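You operate a simulated robot arm through the tools that you are given. There is no shell and no other tool.

The job below is to be done with a simulated robot arm. You get a single attempt, and the scene is never put back.

TASK
Dust the patch under the yellow dish and set the dish back.
Fine: use the purple cloth and put it back. What is to be rubbed or washed off counts as gone when no trace of it is left.
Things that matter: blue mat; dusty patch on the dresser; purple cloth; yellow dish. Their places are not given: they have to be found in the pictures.

The check looks at the end state, three seconds after you hand in, the way a careful person would. Anything else that was tipped, shoved, dropped, spilled or broken makes it a failure. Flat cloth is picked up by pressing the open fingertips on it (5 to 10 N) and closing them slowly along it; thin cloth reads only 2 to 8 mm in the jaws.

THE ROBOT
A 7-joint arm with a two-finger parallel gripper, fixed in place. Base frame: the origin is on the floor under the middle of its stand, x ahead of it, y to its left, z up; the work surface is at about z = 0.84. Readings come in m, rad, newtons and seconds.
With the tool pointing down near the work surface it reaches from about 0.52 to 0.96 m from the base axis. Its first joint turns from -2.897 to 2.897 rad. Payload 3.91 kg.
Tool frame: the origin (TCP) lies between the finger pads and is the grasp point; the fingertips stand 0.03 m ahead of it; z points along the fingers, y is the line along which they close. The gripper opens to 0.11 m. The fingers are 0.02 m wide and 0.01 m thick; the gripper's body (0.048 by 0.112 m) begins 0.055 m behind the TCP.
Orientation is told as [roll, pitch, yaw] about the base's x, y, z axes, in that order, counted from this pose: with the fingers straight down and closing along the base's y, the tool's x points along the base's -x, its y along +y and its z along -z.

THE INTERFACE
- The arm moves only by the tool move_arm. Its argument "rows" is a list that holds one entry, the list of rows, each a list of 7 numbers: the shift along the tool's x, y, z in mm, then the turn, a rotation vector about the tool's x, y, z in rad, then the closure in counts, from 0 (fully open) to 255 (shut). In form: [[[dx, dy, dz, rx, ry, rz, claw], ...]]. A call has 1 to 20 rows; each row shifts and turns the commanded pose from where the row before left it, along the tool's axes as they then stand. Each row takes 0.2 s and may step no farther than 0.05 m and 0.15 rad from the row before; otherwise, or with a gripper value out of range, the whole call is refused. A pose out of reach is approached as far as the arm can. The call stops where the force on the tool passes 40 N (or 10 N more than at its start, if that is more) or the arm is blocked; 0.2 s more then pass. The fingers move at their own pace (about 0.072 m/s each) and stop on an object; they squeeze with about 22 N. The grip force told is the motor's: it shows also when the fingers shut on nothing. Time passes only in rows, and 0.2 s behind the last, so rows that do not move let the fingers close. It gives the time, the measured TCP pose, the force on the tool (base axes), the opening and the grip force at its end, in the units of the frame above (readings bear some noise), with the torque about the TCP (base axes, N m) and any sound that the robot's microphone picked up.
- Cameras (640 x 400 px; columns grow to the right, rows downward): "scene" is fixed at [0.0493, 0.501, 1.431]; the picture's right is [0.02, -1.00, 0.00], its down [-0.76, -0.01, -0.65] and it looks along [0.65, 0.01, -0.76] (base axes); focal length 359 px, centre (320, 200). "wrist" rides on the gripper at [0.072, 0.017, -0.103] in the tool frame; the picture's right is [-0.23, 0.97, 0.00], its down [-0.76, -0.18, -0.62] and it looks along [-0.61, -0.14, 0.78] (tool axes); focal length 222 px, centre (320, 200).
- capture(camera): a new picture of that camera. No time passes.
- raise_lower(by): slides the trunk up (or, below 0, down) by that many m; the arm rides with it, the base frame stays. It gives what a move gives, with no picture.
- locate(camera, pixels): there is no depth. For up to 12 entries [column, row, z] of the newest picture of that camera ("zoom" is the newest enlarged one), the place [x, y] in the base frame at which the ray of that pixel passes the height z, good to about 0.003 m. No time passes.
- enlarge(camera, box): a new picture of the part [left, top, right, bottom] of that camera's present view, enlarged. No time passes.
- job_done(): hands the job in; it is judged then, once.

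Leave the gripper open and the arm clear of the work at the hand-in unless told otherwise.

The tools are called as a command line: name --argument value ..., lists and objects as JSON in quotes. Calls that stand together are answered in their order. move_arm: Moves the arm, as the interface text tells. Its arguments: {"type":"object","properties":{"rows":{"type":"array","items":{"type":"array","items":{"type":"array","items":{"type":"number"}}}}},"required":["rows"]} The other tools are called the same way: raise_lower (by) moves the trunk up or down; capture (camera) takes a picture; locate (camera, pixels) gives the place at which the rays of pixels pass given heights; enlarge (camera, box) takes an enlarged picture of a part of a camera's view; job_done () hands the job in.

At the start:

```text
time_s: 0.0
ee_pos: [0.4212, 0.5164, 1.0718]
ee_rot: [0.001, -0.001, 0.001]
wrist_force: [0.2, 0.3, -0.3]
wrist_torque: [-0.01, 0.0, 0.02]
finger_gap: 0.11
finger_force: 0.0
trunk travel left (down, up): [-0.6, 0.082]
```

scene: 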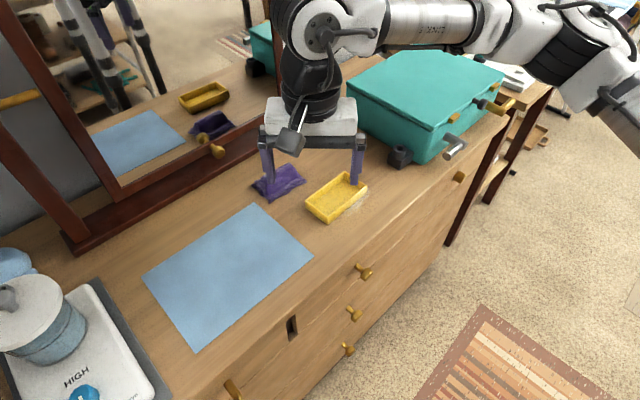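
wrist: 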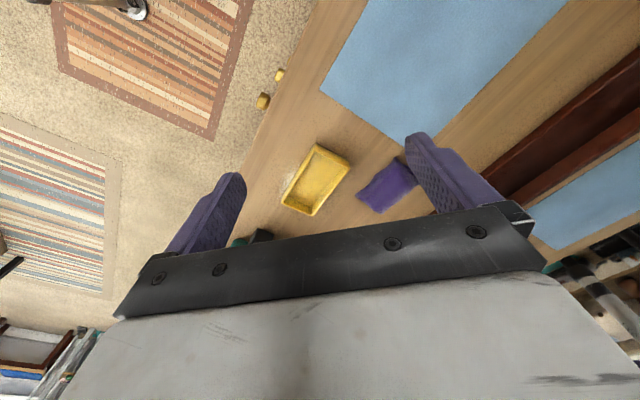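

I see the yellow dish near (336,198) in the scene picture, the purple cloth near (278,182), and the blue mat near (230,270). I'll take enlarged views of the dish, cloth and mat areas first.

enlarge --camera "scene" --box '[230, 140, 400, 246]'

enlarge --camera "wrist" --box '[240, 110, 440, 235]'

locate --camera "scene" --pixels '[[306, 204, 0.84], [334, 223, 0.84], [367, 188, 0.87], [345, 172, 0.87], [252, 184, 0.84], [266, 201, 0.84], [305, 182, 0.84], [290, 165, 0.84], [145, 277, 0.84], [196, 352, 0.84], [313, 257, 0.84], [255, 205, 0.84]]'

```text
3.76 times, centred on (315, 193) of scene
```

zoom: 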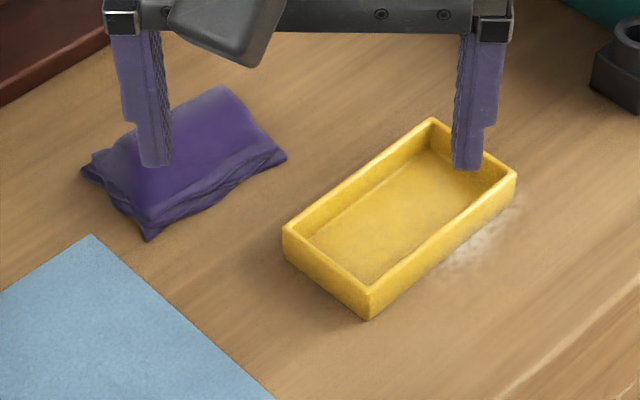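

```text
3.20 times, centred on (340, 172) of wrist
```

zoom: 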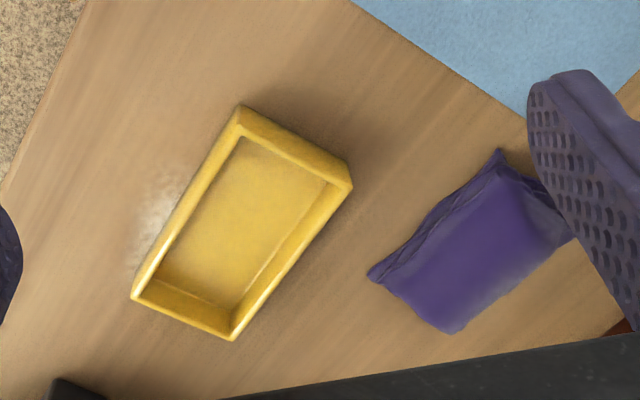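

```text
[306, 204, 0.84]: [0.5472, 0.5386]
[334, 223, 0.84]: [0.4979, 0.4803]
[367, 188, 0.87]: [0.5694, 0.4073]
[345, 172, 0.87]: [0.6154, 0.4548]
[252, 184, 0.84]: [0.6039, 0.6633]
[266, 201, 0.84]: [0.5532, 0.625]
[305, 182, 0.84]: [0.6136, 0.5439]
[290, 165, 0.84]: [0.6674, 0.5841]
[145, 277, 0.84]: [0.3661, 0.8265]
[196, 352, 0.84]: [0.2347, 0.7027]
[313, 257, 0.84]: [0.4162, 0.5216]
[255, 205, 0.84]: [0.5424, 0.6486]
```

The dish is a shallow rectangular tray turned about 45°, with the dust visible at its front-right edge. I'll locate the rim corners and the cloth corners from the wrist zoom (newest), at likely heights.

locate --camera "zoom" --pixels '[[240, 106, 0.862], [352, 184, 0.862], [232, 339, 0.862], [132, 297, 0.862], [368, 274, 0.845], [500, 150, 0.845], [573, 238, 0.845], [450, 334, 0.845], [165, 175, 0.84], [130, 265, 0.84], [55, 385, 0.84], [526, 116, 0.84]]'

enlarge --camera "scene" --box '[240, 150, 380, 238]'

```text
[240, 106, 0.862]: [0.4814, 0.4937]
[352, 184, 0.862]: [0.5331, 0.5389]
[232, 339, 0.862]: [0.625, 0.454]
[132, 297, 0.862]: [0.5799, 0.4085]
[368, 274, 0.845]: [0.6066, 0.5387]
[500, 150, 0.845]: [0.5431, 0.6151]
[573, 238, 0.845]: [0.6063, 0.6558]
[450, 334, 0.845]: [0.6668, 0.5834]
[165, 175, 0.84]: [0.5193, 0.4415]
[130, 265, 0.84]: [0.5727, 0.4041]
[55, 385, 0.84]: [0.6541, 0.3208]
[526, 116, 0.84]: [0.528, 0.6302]
```

```text
4.55 times, centred on (310, 194) of scene
```

zoom: 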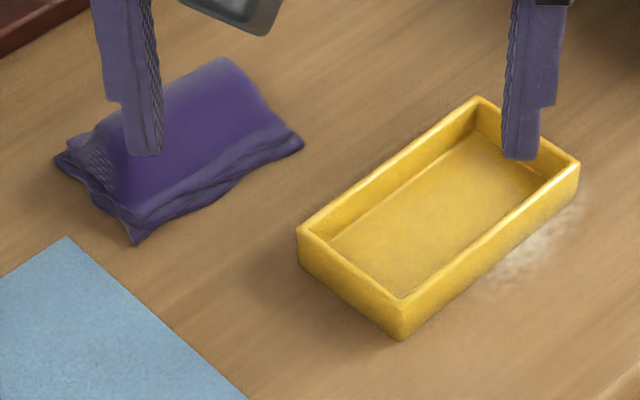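

The scene zoom shows the dish rim corners at (402,298), (297,229), (477,97), (579,165), with base corners at about (402,340) and (297,262). I'll locate both to find the dish's height and outline.

locate --camera "zoom" --pixels '[[402, 340, 0.84], [297, 264, 0.84], [402, 298, 0.86], [297, 229, 0.86], [477, 97, 0.86], [579, 165, 0.86], [402, 298, 0.87], [297, 229, 0.87], [477, 97, 0.87], [579, 165, 0.87], [575, 205, 0.84], [490, 288, 0.84]]'

locate --camera "zoom" --pixels '[[136, 243, 0.84], [56, 158, 0.845], [303, 142, 0.845], [222, 57, 0.86], [122, 150, 0.86], [250, 110, 0.86], [67, 237, 0.84], [247, 399, 0.84], [585, 190, 0.84], [500, 275, 0.84], [540, 230, 0.84], [500, 265, 0.84]]'

```text
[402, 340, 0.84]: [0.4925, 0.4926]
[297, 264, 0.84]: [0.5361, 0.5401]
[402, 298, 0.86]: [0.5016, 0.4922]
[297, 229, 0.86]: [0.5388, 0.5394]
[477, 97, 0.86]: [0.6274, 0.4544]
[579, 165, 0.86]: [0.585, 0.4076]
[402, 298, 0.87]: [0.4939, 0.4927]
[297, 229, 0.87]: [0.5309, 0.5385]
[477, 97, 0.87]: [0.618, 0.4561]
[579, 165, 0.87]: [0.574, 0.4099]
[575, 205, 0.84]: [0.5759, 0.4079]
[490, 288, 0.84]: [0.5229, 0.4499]
```

```text
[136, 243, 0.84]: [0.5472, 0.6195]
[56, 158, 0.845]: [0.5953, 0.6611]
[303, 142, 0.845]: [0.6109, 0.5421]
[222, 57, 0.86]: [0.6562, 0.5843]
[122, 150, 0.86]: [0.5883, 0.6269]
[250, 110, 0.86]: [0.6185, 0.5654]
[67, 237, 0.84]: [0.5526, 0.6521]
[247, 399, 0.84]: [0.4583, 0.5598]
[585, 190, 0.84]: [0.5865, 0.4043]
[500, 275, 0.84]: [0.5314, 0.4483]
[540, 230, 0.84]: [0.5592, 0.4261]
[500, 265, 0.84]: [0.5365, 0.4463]
```

The dish is centred at about (0.555, 0.474), roughly 0.119 x 0.062 m, with the rim at z≈0.868 and the short side along ~46° in the base frame. I'll move above it at z≈1.0, then turn the tool about its z by +0.77 rad so the fingers close across the short side.

move_arm --rows '[[[-33.5, -10.5, 17.5, 0, 0, 0, 0], [-33.5, -10.5, 17.5, 0, 0, 0, 0], [-33.5, -10.5, 17.5, 0, 0, 0, 0], [-33.5, -10.5, 17.5, 0, 0, 0, 0], [0, 0, 0, 0, 0, 0.128, 0], [0, 0, 0, 0, 0, 0.128, 0], [0, 0, 0, 0, 0, 0.128, 0], [0, 0, 0, 0, 0, 0.128, 0], [0, 0, 0, 0, 0, 0.128, 0], [0, 0, 0, 0, 0, 0.128, 0], [0, 0, 0, 0, 0, 0, 0]]]'

capture --camera "wrist"

capture --camera "scene"

```text
time_s: 2.4
ee_pos: [0.5546, 0.4751, 1.0022]
ee_rot: [-0.001, 0.001, -0.768]
wrist_force: [0.3, -1.5, 0.6]
wrist_torque: [0.0, 0.03, 0.02]
finger_gap: 0.1099
finger_force: 0.1
trunk travel left (down, up): [-0.6, 0.082]
```

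```text
taken
```

wrist: 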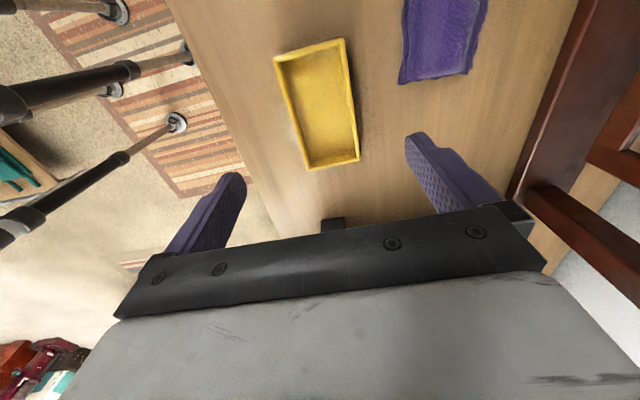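

```text
taken
```

scene: 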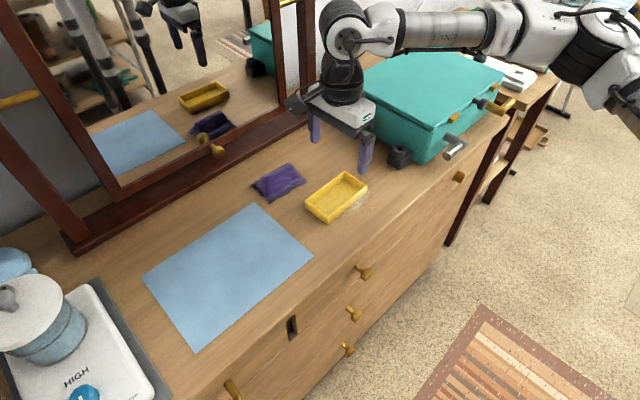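

The tool is over the dish at yaw -0.77, unobstructed. I'll enlarge both views to refine the dish outline.

enlarge --camera "wrist" --box '[240, 20, 400, 180]'

```text
2.50 times, centred on (320, 100) of wrist
```

zoom: 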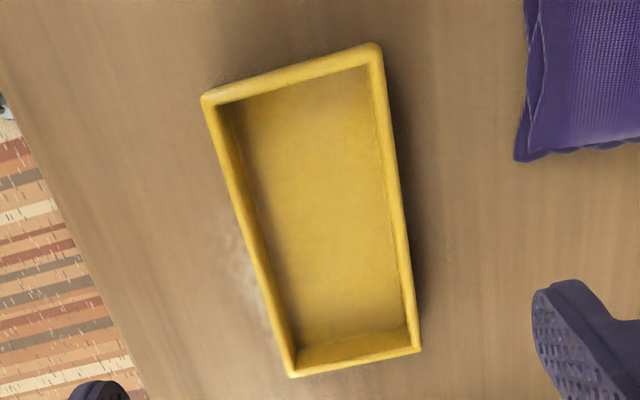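

In this zoom the rim's outer corners are at (203,98), (378,43), (421,351), (291,377). I'll locate them at two heights to refine.

locate --camera "zoom" --pixels '[[203, 98, 0.868], [378, 43, 0.868], [421, 351, 0.868], [291, 377, 0.868], [203, 98, 0.86], [378, 43, 0.86], [421, 351, 0.86], [291, 377, 0.86], [515, 158, 0.845], [245, 250, 0.84], [270, 330, 0.84]]'

enlarge --camera "scene" --box '[240, 150, 380, 238]'

```text
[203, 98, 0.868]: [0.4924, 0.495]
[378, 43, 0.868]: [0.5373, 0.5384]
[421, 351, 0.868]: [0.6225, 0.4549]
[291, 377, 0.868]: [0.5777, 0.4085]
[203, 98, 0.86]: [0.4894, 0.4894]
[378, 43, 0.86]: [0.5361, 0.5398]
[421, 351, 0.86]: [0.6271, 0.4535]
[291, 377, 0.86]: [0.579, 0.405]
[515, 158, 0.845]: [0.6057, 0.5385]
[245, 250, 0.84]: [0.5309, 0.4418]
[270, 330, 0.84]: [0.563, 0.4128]
```

```text
4.55 times, centred on (310, 194) of scene
```

zoom: 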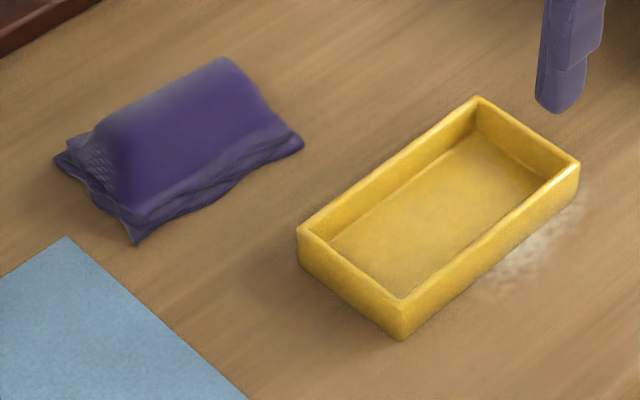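

Dish centre refined to (0.556, 0.474), axes at -44.7°. I'll descend to TCP z≈0.877 (fingertips ~7 mm above the wood) with the gripper open, then look before closing.

move_arm --rows '[[[-1.8, 0.2, 30, 0, 0, 0.012, 0], [0, 0, 30, 0, 0, 0, 0], [0, 0, 30, 0, 0, 0, 0], [0, 0, 20, 0, 0, 0, 0], [0, 0, 10, 0, 0, 0, 0], [0, 0, 5, 0, 0, 0, 0], [0, 0, 0, 0, 0, 0, 0]]]'

capture --camera "wrist"

enlarge --camera "scene" --box '[240, 130, 400, 238]'

```text
time_s: 4.0
ee_pos: [0.5571, 0.4732, 0.8765]
ee_rot: [0.0, 0.0, -0.778]
wrist_force: [0.5, -0.2, -0.7]
wrist_torque: [-0.02, 0.02, 0.0]
finger_gap: 0.11
finger_force: 0.1
trunk travel left (down, up): [-0.6, 0.082]
```

```text
taken
```

wrist: 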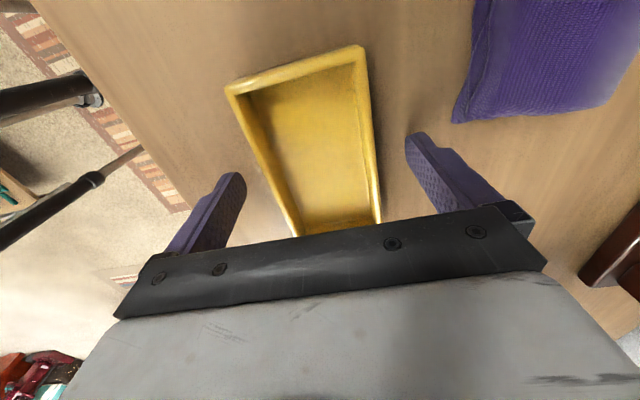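

```text
3.70 times, centred on (320, 184) of scene
```

zoom: 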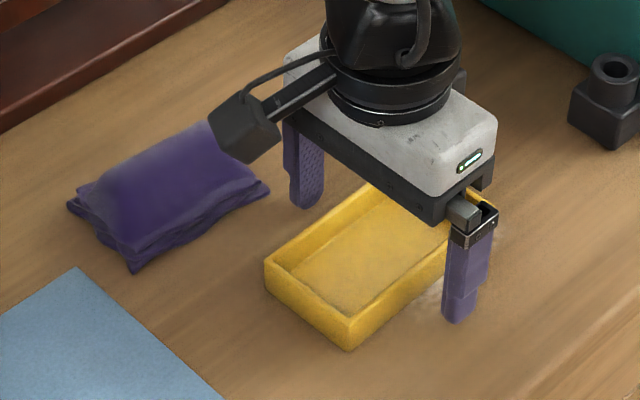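

The fingers straddle the dish with clearance on both sides and no contact force. I'll close in stages (first to ~75 mm, then full) and hold.

move_arm --rows '[[[0, 0, 0, 0, 0, 0, 60], [0, 0, 0, 0, 0, 0, 80], [0, 0, 0, 0, 0, 0, 90], [0, 0, 0, 0, 0, 0, 100], [0, 0, 0, 0, 0, 0, 110], [0, 0, 0, 0, 0, 0, 120], [0, 0, 0, 0, 0, 0, 150], [0, 0, 0, 0, 0, 0, 200], [0, 0, 0, 0, 0, 0, 255], [0, 0, 0, 0, 0, 0, 255]]]'

enlarge --camera "scene" --box '[240, 130, 400, 238]'

```text
time_s: 6.2
ee_pos: [0.5555, 0.4734, 0.8763]
ee_rot: [-0.001, -0.001, -0.779]
wrist_force: [0.2, 0.3, 0.4]
wrist_torque: [-0.04, -0.04, 0.06]
finger_gap: 0.0674
finger_force: 22.0
trunk travel left (down, up): [-0.6, 0.082]
```

```text
3.70 times, centred on (320, 184) of scene
```

zoom: 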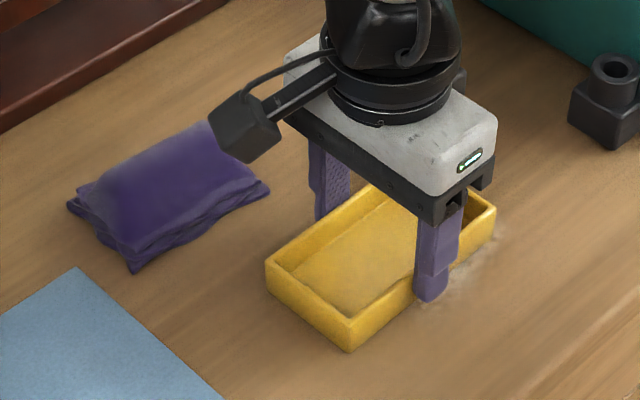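

Grip is firm (67.4 mm gap, 22 N), and the dish did not shift in the picture. The grasp pose to return to is (0.5555, 0.4734, 0.8763), yaw -0.779. I'll lift straight up 90 mm and look at the dust.

move_arm --rows '[[[0, 0, -10, 0, 0, 0, 255], [0, 0, -20, 0, 0, 0, 255], [0, 0, -30, 0, 0, 0, 255], [0, 0, -30, 0, 0, 0, 255], [0, 0, 0, 0, 0, 0, 255]]]'

capture --camera "scene"

capture --camera "wrist"

```text
time_s: 7.4
ee_pos: [0.5566, 0.4742, 0.9673]
ee_rot: [0.0, -0.002, -0.78]
wrist_force: [-0.3, 0.2, -0.6]
wrist_torque: [0.03, 0.04, 0.03]
finger_gap: 0.0674
finger_force: 21.7
trunk travel left (down, up): [-0.6, 0.082]
```

```text
taken
```

scene: 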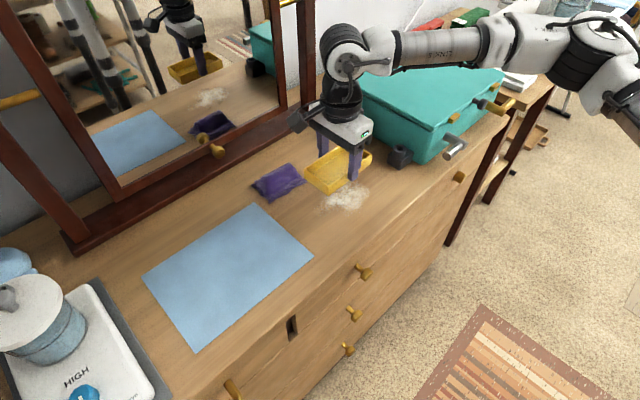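

```text
taken
```

wrist: 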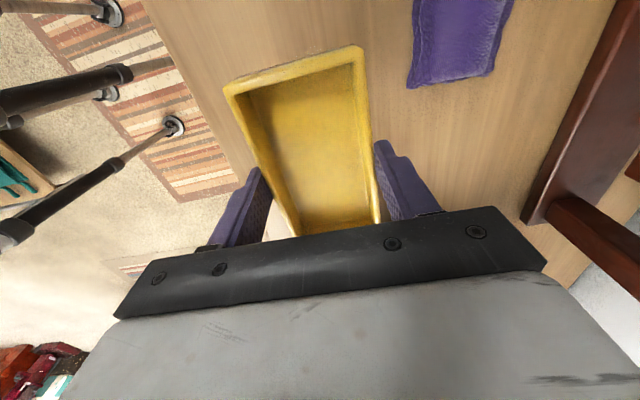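

The dish is up and the dust patch shows at about (348,197). Now I carry the dish level to over the mat, target (0.41, 0.655): 231 mm along tool x and 27 mm along tool y.

move_arm --rows '[[[20, 2, 0, 0, 0, 0, 255], [38, 4.5, 0, 0, 0, 0, 255], [38, 4.5, 0, 0, 0, 0, 255], [38, 4.5, 0, 0, 0, 0, 255], [38, 4.5, 0, 0, 0, 0, 255], [38, 4.5, 0, 0, 0, 0, 255], [20, 2.5, 0, 0, 0, 0, 255], [0, 0, 0, 0, 0, 0, 255]]]'

capture --camera "scene"

capture --camera "wrist"

```text
time_s: 9.2
ee_pos: [0.4113, 0.6554, 0.9666]
ee_rot: [0.0, -0.001, -0.779]
wrist_force: [0.2, -0.1, -1.9]
wrist_torque: [0.02, -0.04, -0.03]
finger_gap: 0.0675
finger_force: 21.8
trunk travel left (down, up): [-0.6, 0.082]
```

```text
taken
```

scene: 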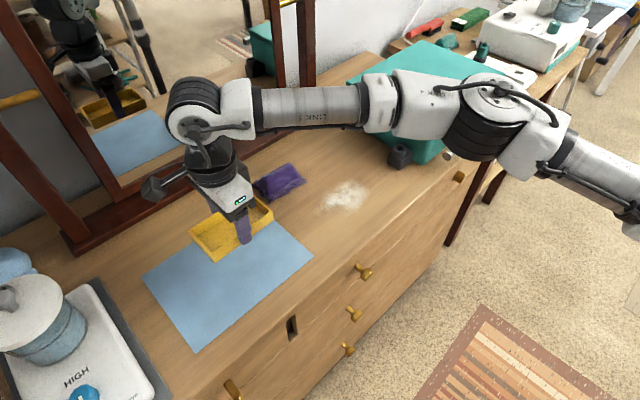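

```text
taken
```

wrist: 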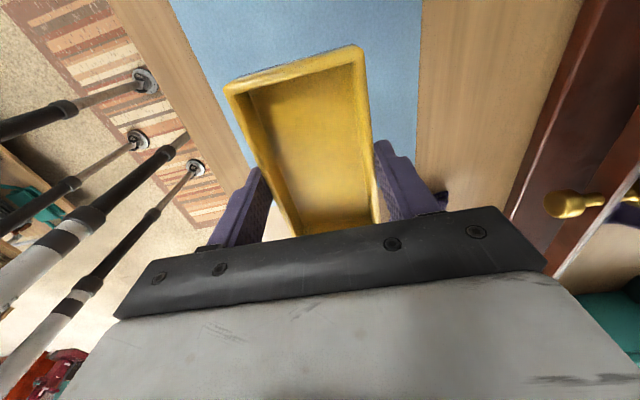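

The dish is over the mat. I'll lower to about 8 mm above its resting height, then look at the force.

move_arm --rows '[[[0, 0, 25, 0, 0, 0, 255], [0, 0, 25, 0, 0, 0, 255], [0, 0, 20, 0, 0, 0, 255], [0, 0, 10, 0, 0, 0, 255], [0, 0, 2, 0, 0, 0, 255], [0, 0, 0, 0, 0, 0, 255]]]'

enlarge --camera "scene" --box '[120, 160, 320, 360]'

```text
time_s: 10.6
ee_pos: [0.4109, 0.6544, 0.8846]
ee_rot: [0.0, 0.0, -0.777]
wrist_force: [-0.9, -1.4, -1.2]
wrist_torque: [0.0, 0.01, 0.04]
finger_gap: 0.0675
finger_force: 22.4
trunk travel left (down, up): [-0.6, 0.082]
```

```text
2.00 times, centred on (220, 260) of scene
```

zoom: 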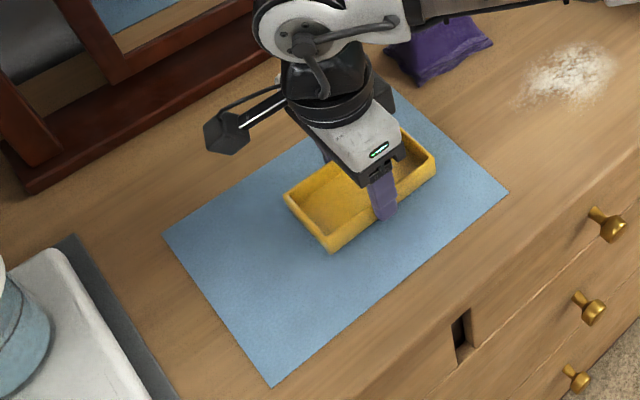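

Dish is just above the mat. Lowering in 1.5 mm steps to sense the contact.

move_arm --rows '[[[0, 0, 1.5, 0, 0, 0, 255], [0, 0, 1.5, 0, 0, 0, 255], [0, 0, 1.5, 0, 0, 0, 255], [0, 0, 1, 0, 0, 0, 255], [0, 0, 0, 0, 0, 0, 255]]]'

```text
time_s: 11.8
ee_pos: [0.4113, 0.6542, 0.8786]
ee_rot: [0.0, -0.001, -0.78]
wrist_force: [-0.4, 0.9, -1.6]
wrist_torque: [-0.02, 0.01, -0.01]
finger_gap: 0.0676
finger_force: 21.7
trunk travel left (down, up): [-0.6, 0.082]
```

No contact yet at 0.8786. I'll continue in 0.5 mm steps toward 0.877.

move_arm --rows '[[[0, 0, 0.5, 0, 0, 0, 255], [0, 0, 0.5, 0, 0, 0, 255], [0, 0, 0.5, 0, 0, 0, 255], [0, 0, 0, 0, 0, 0, 255]]]'

```text
time_s: 12.8
ee_pos: [0.4108, 0.6542, 0.8791]
ee_rot: [-0.001, 0.001, -0.779]
wrist_force: [0.5, -0.8, -1.3]
wrist_torque: [0.0, 0.01, 0.0]
finger_gap: 0.0676
finger_force: 21.9
trunk travel left (down, up): [-0.6, 0.082]
```

Still no clear contact (readings carry about 1 mm of noise). Two more small steps.

move_arm --rows '[[[0, 0, 0.5, 0, 0, 0, 255], [0, 0, 0.5, 0, 0, 0, 255], [0, 0, 0, 0, 0, 0, 255]]]'

```text
time_s: 13.6
ee_pos: [0.4115, 0.6539, 0.8773]
ee_rot: [0.0, 0.0, -0.777]
wrist_force: [-0.5, 0.6, -0.4]
wrist_torque: [-0.02, -0.05, 0.01]
finger_gap: 0.0675
finger_force: 21.8
trunk travel left (down, up): [-0.6, 0.082]
```

move_arm --rows '[[[0, 0, 0.5, 0, 0, 0, 255], [0, 0, 0.5, 0, 0, 0, 255], [0, 0, 0, 0, 0, 0, 255]]]'

```text
time_s: 14.4
ee_pos: [0.4115, 0.6543, 0.8778]
ee_rot: [0.001, 0.002, -0.779]
wrist_force: [0.7, 2.3, 5.9]
wrist_torque: [-0.27, -0.14, 0.11]
finger_gap: 0.0675
finger_force: 21.6
trunk travel left (down, up): [-0.6, 0.082]
```

Contact felt (+5.9 N): the dish rests on the mat. I'll back off 0.5 mm, open the fingers, and rise straight up.

move_arm --rows '[[[0, 0, -0.5, 0, 0, 0, 255], [0, 0, 0, 0, 0, 0, 90], [0, 0, 0, 0, 0, 0, 60], [0, 0, 0, 0, 0, 0, 0], [0, 0, 0, 0, 0, 0, 0], [0, 0, -10, 0, 0, 0, 0], [0, 0, -25, 0, 0, 0, 0], [0, 0, -40, 0, 0, 0, 0], [0, 0, -45, 0, 0, 0, 0], [0, 0, 0, 0, 0, 0, 0]]]'

capture --camera "scene"

capture --camera "wrist"

```text
time_s: 16.6
ee_pos: [0.4123, 0.6554, 0.9966]
ee_rot: [0.0, 0.0, -0.779]
wrist_force: [0.0, 0.0, 0.6]
wrist_torque: [-0.01, -0.04, 0.03]
finger_gap: 0.1097
finger_force: 0.0
trunk travel left (down, up): [-0.6, 0.082]
```

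```text
taken
```

scene: 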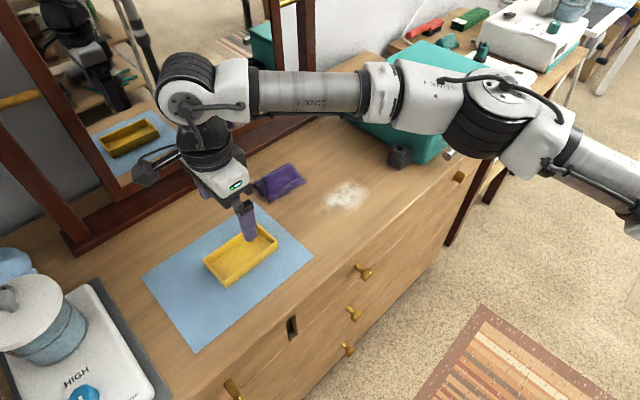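

```text
taken
```

wrist: 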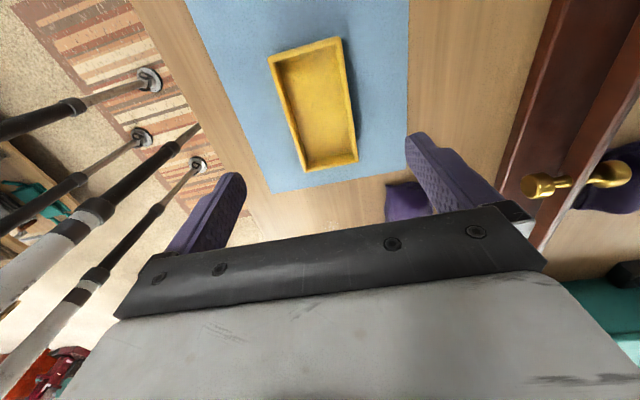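

The dish stands on the mat. Now I zoom in on the dust patch and the cloth.

enlarge --camera "scene" --box '[230, 150, 390, 250]'

```text
4.00 times, centred on (310, 200) of scene
```

zoom: 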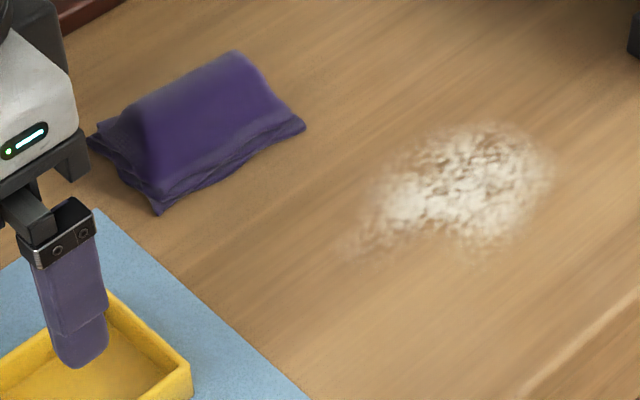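

The dust spans from about (352,245) to (555,170) in this zoom, top (490,122), bottom (475,258). I'll locate its outline and the cloth's outline.

locate --camera "zoom" --pixels '[[352, 245, 0.84], [370, 190, 0.84], [430, 135, 0.84], [490, 120, 0.84], [545, 140, 0.84], [560, 180, 0.84], [530, 225, 0.84], [475, 260, 0.84], [410, 250, 0.84], [455, 190, 0.84]]'

locate --camera "zoom" --pixels '[[157, 214, 0.842], [87, 138, 0.845], [305, 126, 0.845], [233, 50, 0.862], [265, 80, 0.862], [152, 160, 0.862], [118, 130, 0.862], [190, 110, 0.865]]'

```text
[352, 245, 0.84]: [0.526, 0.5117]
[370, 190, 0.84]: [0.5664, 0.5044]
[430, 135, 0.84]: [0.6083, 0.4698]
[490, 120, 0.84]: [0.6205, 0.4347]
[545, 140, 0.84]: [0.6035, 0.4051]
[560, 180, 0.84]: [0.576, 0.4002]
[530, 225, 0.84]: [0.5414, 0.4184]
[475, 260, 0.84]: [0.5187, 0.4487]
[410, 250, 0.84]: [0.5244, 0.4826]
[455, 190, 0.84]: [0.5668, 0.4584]
```

```text
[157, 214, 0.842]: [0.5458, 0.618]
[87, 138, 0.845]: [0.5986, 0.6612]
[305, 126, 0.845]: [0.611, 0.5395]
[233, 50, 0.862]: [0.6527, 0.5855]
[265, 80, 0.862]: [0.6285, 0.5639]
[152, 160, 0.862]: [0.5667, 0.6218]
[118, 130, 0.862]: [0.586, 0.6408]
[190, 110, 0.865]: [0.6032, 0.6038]
```

The dust spans about 0.13 x 0.085 m around (0.567, 0.457); the cloth is about 0.10 x 0.07 m around (0.604, 0.601), long side along -45°. Before moving over the cloth I check where the mirror's foot stands.

locate --camera "scene" --pixels '[[75, 251, 0.84], [150, 215, 0.84], [250, 158, 0.84], [308, 122, 0.84], [212, 150, 0.92], [285, 110, 0.87], [400, 165, 0.84], [358, 130, 0.84]]'

```text
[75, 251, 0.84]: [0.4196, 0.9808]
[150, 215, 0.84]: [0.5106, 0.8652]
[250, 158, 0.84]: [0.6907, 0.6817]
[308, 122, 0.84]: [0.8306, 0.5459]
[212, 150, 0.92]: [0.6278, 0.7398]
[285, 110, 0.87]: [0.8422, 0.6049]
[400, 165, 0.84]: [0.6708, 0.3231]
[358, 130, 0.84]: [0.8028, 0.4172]
```

The mirror's foot edge runs 0.12 m behind the cloth's centre, enough room. I'll move above the cloth's centre and turn by -1.57 rad so the fingers close along the cloth's long side, with the camera on the front side away from the mirror.

move_arm --rows '[[[-34.9, 19.3, 0, 0, 0, 0, 0], [-34.9, 19.3, 0, 0, 0, 0, 0], [-34.9, 19.3, 0, 0, 0, 0, 0], [-34.9, 19.3, 0, 0, 0, 0, 0], [-34.9, 19.3, 0, 0, 0, 0, 0], [0, 0, 0, 0, 0, -0.1428, 0], [0, 0, 0, 0, 0, -0.1428, 0], [0, 0, 0, 0, 0, -0.1428, 0], [0, 0, 0, 0, 0, -0.1428, 0], [0, 0, 0, 0, 0, -0.1428, 0], [0, 0, 0, 0, 0, -0.1428, 0], [0, 0, 0, 0, 0, -0.1428, 0], [0, 0, 0, 0, 0, -0.1428, 0], [0, 0, 0, 0, 0, -0.1428, 0], [0, 0, 0, 0, 0, -0.1428, 0], [0, 0, 0, 0, 0, -0.1428, 0], [0, 0, 0, 0, 0, 0, 0]]]'

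capture --camera "scene"

capture --camera "wrist"

```text
time_s: 20.2
ee_pos: [0.603, 0.6017, 0.997]
ee_rot: [0.001, -0.001, 0.793]
wrist_force: [-0.1, 0.2, 0.2]
wrist_torque: [0.0, -0.06, 0.0]
finger_gap: 0.1101
finger_force: 0.0
trunk travel left (down, up): [-0.6, 0.082]
```

```text
taken
```

scene: 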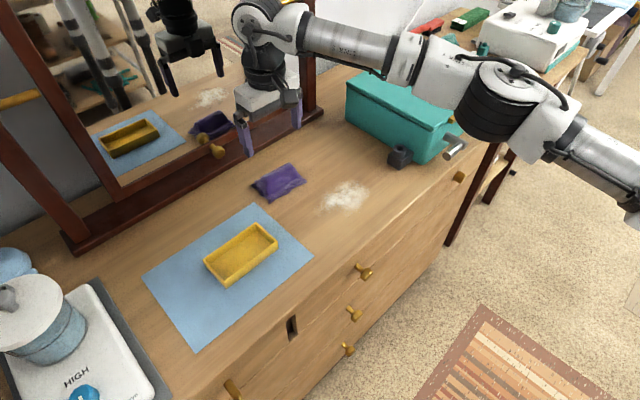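

```text
taken
```

wrist: 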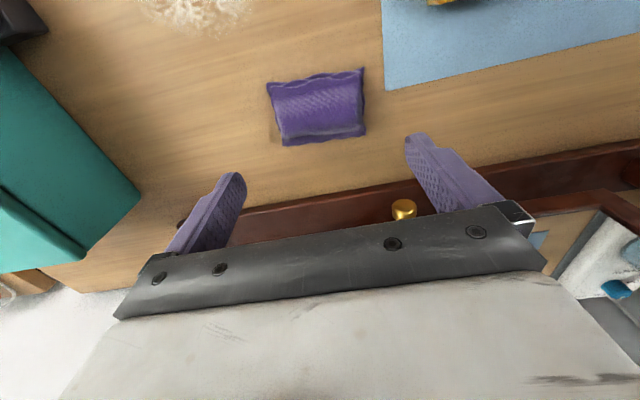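

The fingers are above the cloth, clear of the mirror. I enlarge the wrist view on the cloth (around (318,107)).

enlarge --camera "wrist" --box '[250, 55, 390, 160]'

enlarge --camera "scene" --box '[235, 155, 315, 210]'

```text
3.81 times, centred on (320, 108) of wrist
```

zoom: 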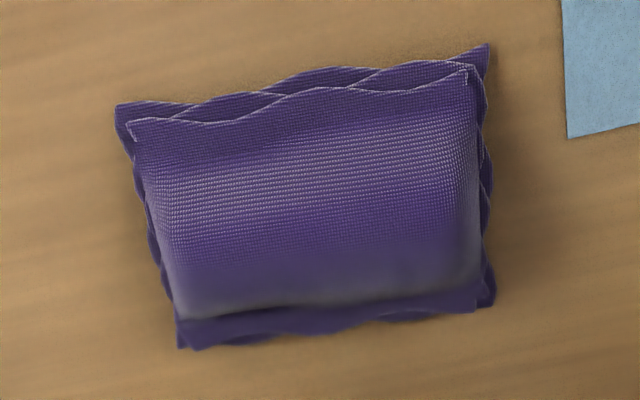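

```text
7.27 times, centred on (275, 182) of scene
```

zoom: 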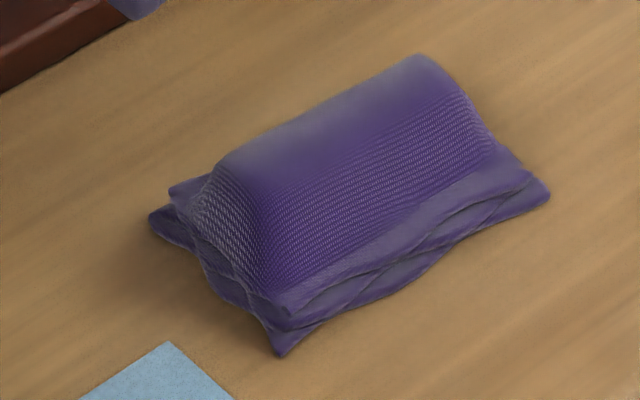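

The cloth is a folded pad with a hump along its long axis. I'll triangulate the hump from both views to find its height and width.

locate --camera "wrist" --pixels '[[266.5, 83.1, 0.843], [363.8, 67.1, 0.843], [365.9, 135, 0.843], [283.3, 146.8, 0.843], [281.9, 138.2, 0.85], [281.9, 138.2, 0.865], [281.9, 138.2, 0.875], [361, 128, 0.85], [361, 128, 0.865], [361, 128, 0.875]]'

locate --camera "zoom" --pixels '[[281, 355, 0.84], [150, 217, 0.842], [550, 192, 0.842], [420, 57, 0.85], [420, 57, 0.865], [420, 57, 0.875], [222, 160, 0.85], [222, 160, 0.865], [222, 160, 0.875], [465, 95, 0.865], [262, 205, 0.865]]'

```text
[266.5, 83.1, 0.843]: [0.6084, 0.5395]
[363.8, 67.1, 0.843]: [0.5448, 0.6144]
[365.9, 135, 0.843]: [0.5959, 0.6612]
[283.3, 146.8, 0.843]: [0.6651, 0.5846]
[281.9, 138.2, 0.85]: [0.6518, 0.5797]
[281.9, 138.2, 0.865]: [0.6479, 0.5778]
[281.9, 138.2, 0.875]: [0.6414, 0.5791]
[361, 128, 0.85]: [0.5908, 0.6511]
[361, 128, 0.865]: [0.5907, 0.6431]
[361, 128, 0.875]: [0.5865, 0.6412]
```

```text
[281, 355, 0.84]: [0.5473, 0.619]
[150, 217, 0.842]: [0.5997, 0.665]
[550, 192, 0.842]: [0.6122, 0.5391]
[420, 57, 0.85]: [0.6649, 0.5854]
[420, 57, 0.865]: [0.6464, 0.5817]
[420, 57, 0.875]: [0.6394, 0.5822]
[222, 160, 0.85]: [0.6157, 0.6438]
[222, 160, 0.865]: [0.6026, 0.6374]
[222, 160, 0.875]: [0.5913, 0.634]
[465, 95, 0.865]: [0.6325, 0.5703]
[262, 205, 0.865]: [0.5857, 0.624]
```

The pad's base corners give a centre at (0.605, 0.601), long axis at -50°, 0.102 x 0.070 m, hump top about z=0.866. It should be pinched across the short side, so I turn to yaw -0.864 (+1.657 rad about tool z), pre-close to ~85 mm, and come down to TCP z≈0.905, above the hump.

move_arm --rows '[[[0, 0, 0, 0, 0, 0.138, 30], [0, 0, 0, 0, 0, 0.138, 58], [0, 0, 0, 0, 0, 0.138, 58], [0, 0, 0, 0, 0, 0.138, 58], [0, 0, 0, 0, 0, 0.138, 58], [0, 0, 0, 0, 0, 0.138, 58], [0, 0, 0, 0, 0, 0.138, 58], [0, 0, 0, 0, 0, 0.138, 58], [0, 0, 0, 0, 0, 0.138, 58], [0, 0, 0, 0, 0, 0.138, 58], [0, 0, 0, 0, 0, 0.138, 58], [0, 0, 0, 0, 0, 0.139, 58], [-1.8, 1, 0, 0, 0, 0, 58], [0, 0, 32, 0, 0, 0, 58], [0, 0, 32, 0, 0, 0, 58], [0, 0, 28, 0, 0, 0, 58], [0, 0, 0, 0, 0, 0, 58]]]'

capture --camera "wrist"

enlarge --camera "scene" --box '[210, 120, 340, 220]'

```text
time_s: 23.8
ee_pos: [0.6059, 0.599, 0.9042]
ee_rot: [0.001, 0.0, -0.864]
wrist_force: [-0.4, -0.3, -1.1]
wrist_torque: [-0.01, -0.01, 0.01]
finger_gap: 0.0849
finger_force: 0.0
trunk travel left (down, up): [-0.6, 0.082]
```

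```text
taken
```

wrist: 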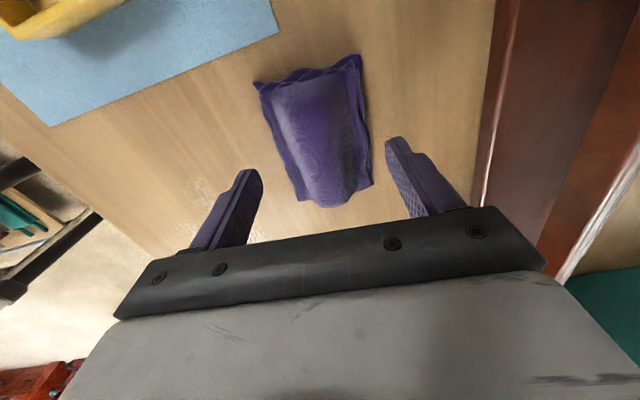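

```text
4.00 times, centred on (275, 170) of scene
```

zoom: 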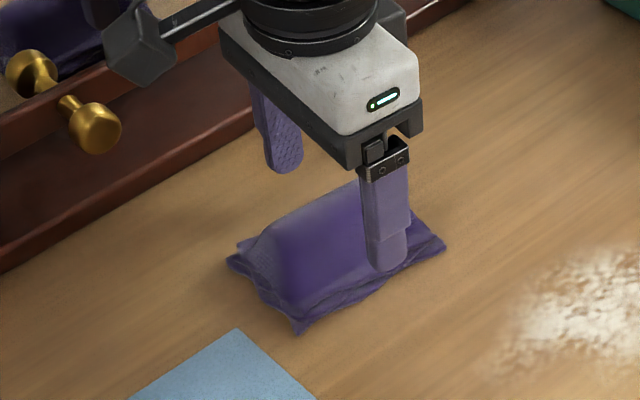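

The cloth's hump sits between the open fingers, and the camera bracket stays clear of the mirror. I'll lower to TCP z≈0.873 so the fingertips come down beside the hump.

move_arm --rows '[[[0, 0, 12, 0, 0, 0, 58], [0, 0, 10, 0, 0, 0, 58], [0, 0, 5, 0, 0, 0, 58], [0, 0, 2, 0, 0, 0, 58], [0, 0, 1.5, 0, 0, 0, 58], [0, 0, 0, 0, 0, 0, 58]]]'

enlarge --camera "scene" --box '[210, 120, 340, 220]'

enlarge --camera "wrist" --box '[180, 30, 460, 230]'

```text
time_s: 25.2
ee_pos: [0.6047, 0.5999, 0.8749]
ee_rot: [-0.002, 0.0, -0.864]
wrist_force: [-0.4, 0.5, -0.4]
wrist_torque: [0.01, 0.0, 0.01]
finger_gap: 0.0849
finger_force: 0.1
trunk travel left (down, up): [-0.6, 0.082]
```

```text
4.00 times, centred on (275, 170) of scene
```

zoom: 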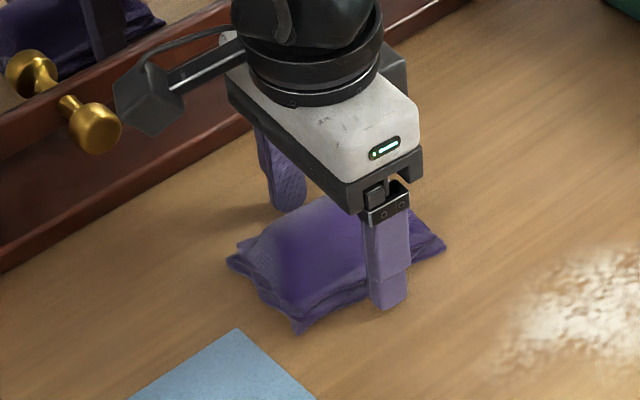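

```text
2.00 times, centred on (320, 130) of wrist
```

zoom: 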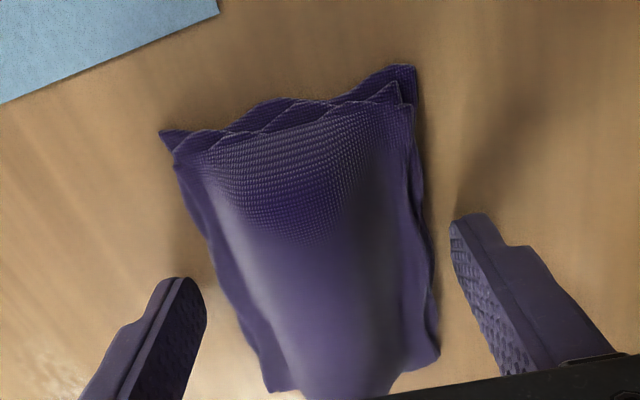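

Fingertips are beside the cloth at about z=0.845. I'll creep down until I feel light contact with the wood.

move_arm --rows '[[[0, 0, 1, 0, 0, 0, 58], [0, 0, 0.7, 0, 0, 0, 58], [0, 0, 0.7, 0, 0, 0, 58], [0, 0, 0, 0, 0, 0, 58]]]'

```text
time_s: 26.2
ee_pos: [0.6052, 0.6005, 0.8716]
ee_rot: [0.001, -0.001, -0.867]
wrist_force: [0.6, 0.2, 0.5]
wrist_torque: [0.01, 0.01, 0.0]
finger_gap: 0.0848
finger_force: 0.1
trunk travel left (down, up): [-0.6, 0.082]
```

move_arm --rows '[[[0, 0, 0.5, 0, 0, 0, 58], [0, 0, 0.5, 0, 0, 0, 58], [0, 0, 0.5, 0, 0, 0, 58], [0, 0, 0, 0, 0, 0, 58]]]'

```text
time_s: 27.2
ee_pos: [0.6059, 0.599, 0.871]
ee_rot: [0.002, -0.001, -0.866]
wrist_force: [0.4, -0.6, -1.2]
wrist_torque: [-0.01, -0.01, -0.01]
finger_gap: 0.085
finger_force: 0.0
trunk travel left (down, up): [-0.6, 0.082]
```

No contact yet. A few more small steps.

move_arm --rows '[[[0, 0, 0.5, 0, 0, 0, 58], [0, 0, 0.5, 0, 0, 0, 58], [0, 0, 0, 0, 0, 0, 58]]]'

```text
time_s: 28.0
ee_pos: [0.6054, 0.6006, 0.8698]
ee_rot: [0.001, 0.0, -0.865]
wrist_force: [0.7, -1.1, 4.2]
wrist_torque: [-0.18, 0.08, 0.06]
finger_gap: 0.0847
finger_force: 0.0
trunk travel left (down, up): [-0.6, 0.082]
```

Light contact (4.2 N) with the wood at TCP 0.8695. Now I close slowly along the surface and check partway.

move_arm --rows '[[[0, 0, 0, 0, 0, 0, 68], [0, 0, 0, 0, 0, 0, 76], [0, 0, 0, 0, 0, 0, 84], [0, 0, 0, 0, 0, 0, 92], [0, 0, 0, 0, 0, 0, 100], [0, 0, 0, 0, 0, 0, 108], [0, 0, 0, 0, 0, 0, 116], [0, 0, 0, 0, 0, 0, 124], [0, 0, 0, 0, 0, 0, 132], [0, 0, 0, 0, 0, 0, 140], [0, 0, 0, 0, 0, 0, 148], [0, 0, 0, 0, 0, 0, 148]]]'

enlarge --camera "scene" --box '[210, 120, 340, 220]'

enlarge --camera "wrist" --box '[180, 30, 460, 230]'

```text
time_s: 30.6
ee_pos: [0.6046, 0.6005, 0.8701]
ee_rot: [0.0, 0.0, -0.866]
wrist_force: [-4.4, -1.3, 5.6]
wrist_torque: [-0.2, 0.23, -0.07]
finger_gap: 0.069
finger_force: 22.0
trunk travel left (down, up): [-0.6, 0.082]
```

```text
4.00 times, centred on (275, 170) of scene
```

zoom: 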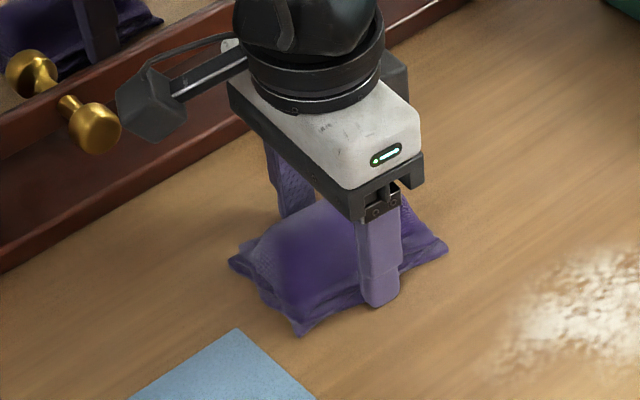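

```text
2.00 times, centred on (320, 130) of wrist
```

zoom: 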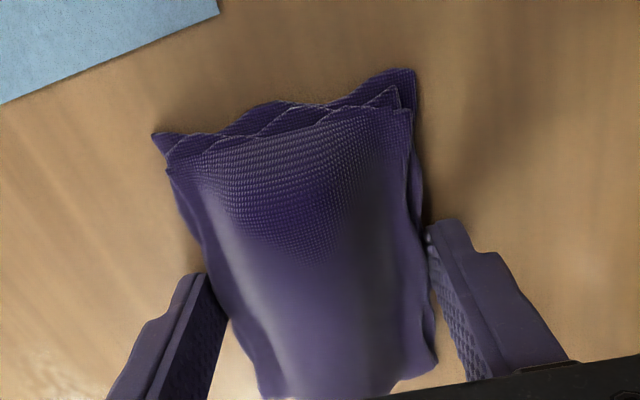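

The fingers stopped at 69 mm with 22 N: the folded pad is firm and gripped across its short side. The fingertips are touching the wood, so for wiping I want the pad to stand proud of the tips: I'll open slightly, rise 5 mm, and re-close slowly.

move_arm --rows '[[[0, 0, 0, 0, 0, 0, 70], [0, 0, 0, 0, 0, 0, 60], [0, 0, -3, 0, 0, 0, 60], [0, 0, -2, 0, 0, 0, 60], [0, 0, 0, 0, 0, 0, 72], [0, 0, 0, 0, 0, 0, 80], [0, 0, 0, 0, 0, 0, 88], [0, 0, 0, 0, 0, 0, 96], [0, 0, 0, 0, 0, 0, 110], [0, 0, 0, 0, 0, 0, 130], [0, 0, 0, 0, 0, 0, 160], [0, 0, 0, 0, 0, 0, 255], [0, 0, 0, 0, 0, 0, 255]]]'

enlarge --camera "scene" --box '[210, 120, 340, 220]'

enlarge --camera "wrist" --box '[180, 30, 460, 230]'

```text
time_s: 33.4
ee_pos: [0.6045, 0.5997, 0.8735]
ee_rot: [0.001, 0.0, -0.864]
wrist_force: [0.0, -0.9, 0.3]
wrist_torque: [0.03, -0.04, 0.01]
finger_gap: 0.0688
finger_force: 21.9
trunk travel left (down, up): [-0.6, 0.082]
```

```text
4.00 times, centred on (275, 170) of scene
```

zoom: 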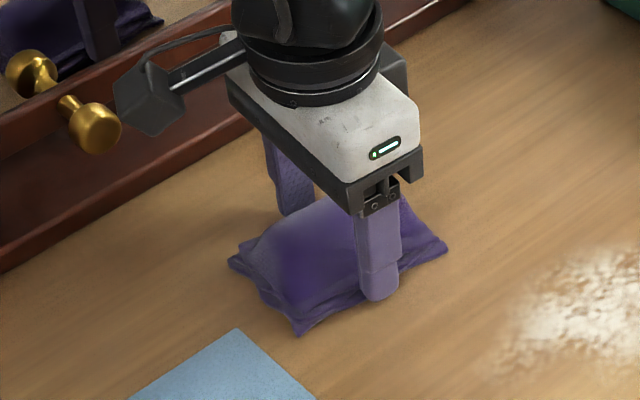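

```text
2.00 times, centred on (320, 130) of wrist
```

zoom: 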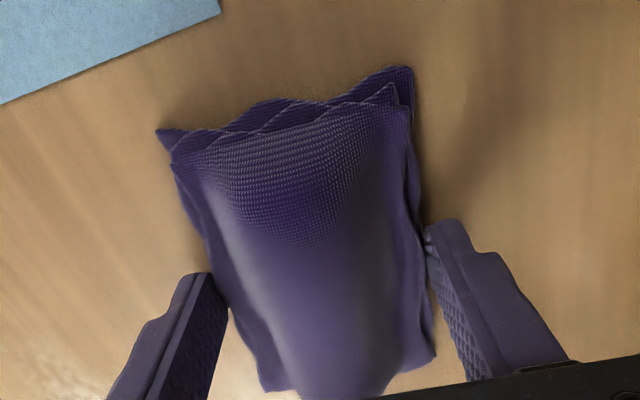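

The pad is gripped again (68.8 mm, 22 N) with tips about 5 mm above the wood. The cloth's home grasp pose: (0.605, 0.600, 0.874), yaw -0.865. Lifting 40 mm to test.

move_arm --rows '[[[0, 0, -5, 0, 0, 0, 255], [0, 0, -10, 0, 0, 0, 255], [0, 0, -25, 0, 0, 0, 255], [0, 0, 0, 0, 0, 0, 255]]]'

capture --camera "scene"

enlarge --camera "wrist" --box '[180, 30, 460, 230]'

```text
time_s: 34.4
ee_pos: [0.6056, 0.5991, 0.9134]
ee_rot: [-0.003, 0.0, -0.865]
wrist_force: [-0.1, -0.4, -0.5]
wrist_torque: [0.02, -0.02, -0.01]
finger_gap: 0.0688
finger_force: 21.8
trunk travel left (down, up): [-0.6, 0.082]
```

```text
taken
```

scene: 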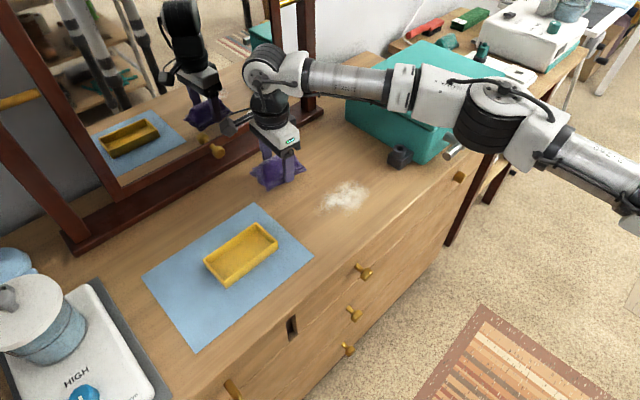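

```text
2.00 times, centred on (320, 130) of wrist
```

zoom: 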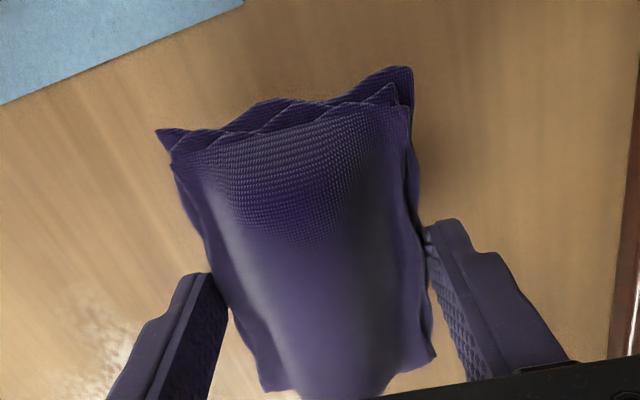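

The pad lifted cleanly as one piece (still 68.8 mm, 22 N). Before wiping, I check where the dresser's front edge and the black fitting of the suitcase are.

locate --camera "scene" --pixels '[[371, 242, 0.84], [400, 220, 0.84], [440, 187, 0.84], [330, 272, 0.84], [388, 160, 0.84], [400, 168, 0.84], [412, 163, 0.85], [348, 195, 0.84]]'

enlarge --camera "scene" --box '[300, 130, 460, 270]'

```text
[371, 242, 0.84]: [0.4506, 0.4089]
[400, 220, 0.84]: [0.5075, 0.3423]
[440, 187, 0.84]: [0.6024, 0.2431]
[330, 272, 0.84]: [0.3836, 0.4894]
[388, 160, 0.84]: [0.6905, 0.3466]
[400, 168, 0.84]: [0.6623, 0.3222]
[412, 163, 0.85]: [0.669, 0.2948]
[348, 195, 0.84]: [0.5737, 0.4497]
```

```text
2.86 times, centred on (380, 200) of scene
```

zoom: 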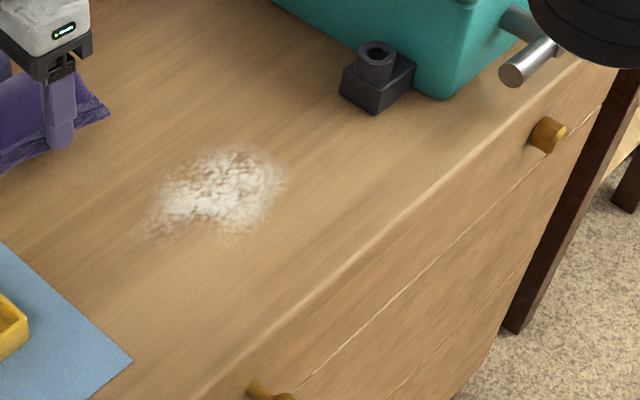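

The dresser's front edge and the black fitting are both well clear of the planned wiping area. I'll move the pad to just behind the dust's left part (dx -34, dy -50 mm) and lower it to the wood, sensing force.

move_arm --rows '[[[-17, -25, 0, 0, 0, 0, 255], [-17, -25, 0, 0, 0, 0, 255], [0, 0, 20, 0, 0, 0, 255], [0, 0, 15, 0, 0, 0, 255], [0, 0, 3, 0, 0, 0, 255], [0, 0, 1, 0, 0, 0, 255], [0, 0, 1, 0, 0, 0, 255], [0, 0, 0, 0, 0, 0, 255]]]'

```text
time_s: 36.2
ee_pos: [0.5891, 0.542, 0.8742]
ee_rot: [0.001, 0.0, -0.866]
wrist_force: [-0.3, 0.8, -0.8]
wrist_torque: [0.0, -0.02, 0.02]
finger_gap: 0.0691
finger_force: 22.1
trunk travel left (down, up): [-0.6, 0.082]
```

Just at the surface, no force yet. Pressing in 0.5 mm steps to get about 5–8 N.

move_arm --rows '[[[0, 0, 0.5, 0, 0, 0, 255], [0, 0, 0.5, 0, 0, 0, 255], [0, 0, 0.5, 0, 0, 0, 255], [0, 0, 0, 0, 0, 0, 255]]]'

```text
time_s: 37.2
ee_pos: [0.589, 0.5422, 0.8737]
ee_rot: [0.002, 0.0, -0.867]
wrist_force: [-0.2, -1.3, 7.4]
wrist_torque: [-0.08, 0.06, -0.01]
finger_gap: 0.069
finger_force: 21.9
trunk travel left (down, up): [-0.6, 0.082]
```

7.4 N of press. Now the first stroke across the dust: 140 mm along -tool y.

move_arm --rows '[[[0, -12, 0, 0, 0, 0, 255], [0, -14, 0, 0, 0, 0, 255], [0, -14, 0, 0, 0, 0, 255], [0, -14, 0, 0, 0, 0, 255], [0, -14, 0, 0, 0, 0, 255], [0, -14, 0, 0, 0, 0, 255], [0, -14, 0, 0, 0, 0, 255], [0, -14, 0, 0, 0, 0, 255], [0, -14, 0, 0, 0, 0, 255], [0, -12, 0, 0, 0, 0, 255], [0, 0, 0, 0, 0, 0, 255]]]'

enlarge --camera "scene" --box '[270, 140, 430, 240]'

```text
time_s: 39.6
ee_pos: [0.4846, 0.4527, 0.8732]
ee_rot: [0.001, 0.001, -0.865]
wrist_force: [6.4, 5.0, 21.5]
wrist_torque: [0.28, -0.27, -0.04]
finger_gap: 0.069
finger_force: 22.6
trunk travel left (down, up): [-0.6, 0.082]
```

```text
4.00 times, centred on (350, 190) of scene
```

zoom: 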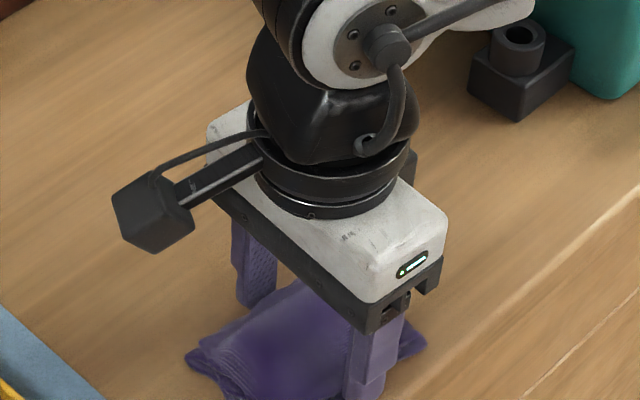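

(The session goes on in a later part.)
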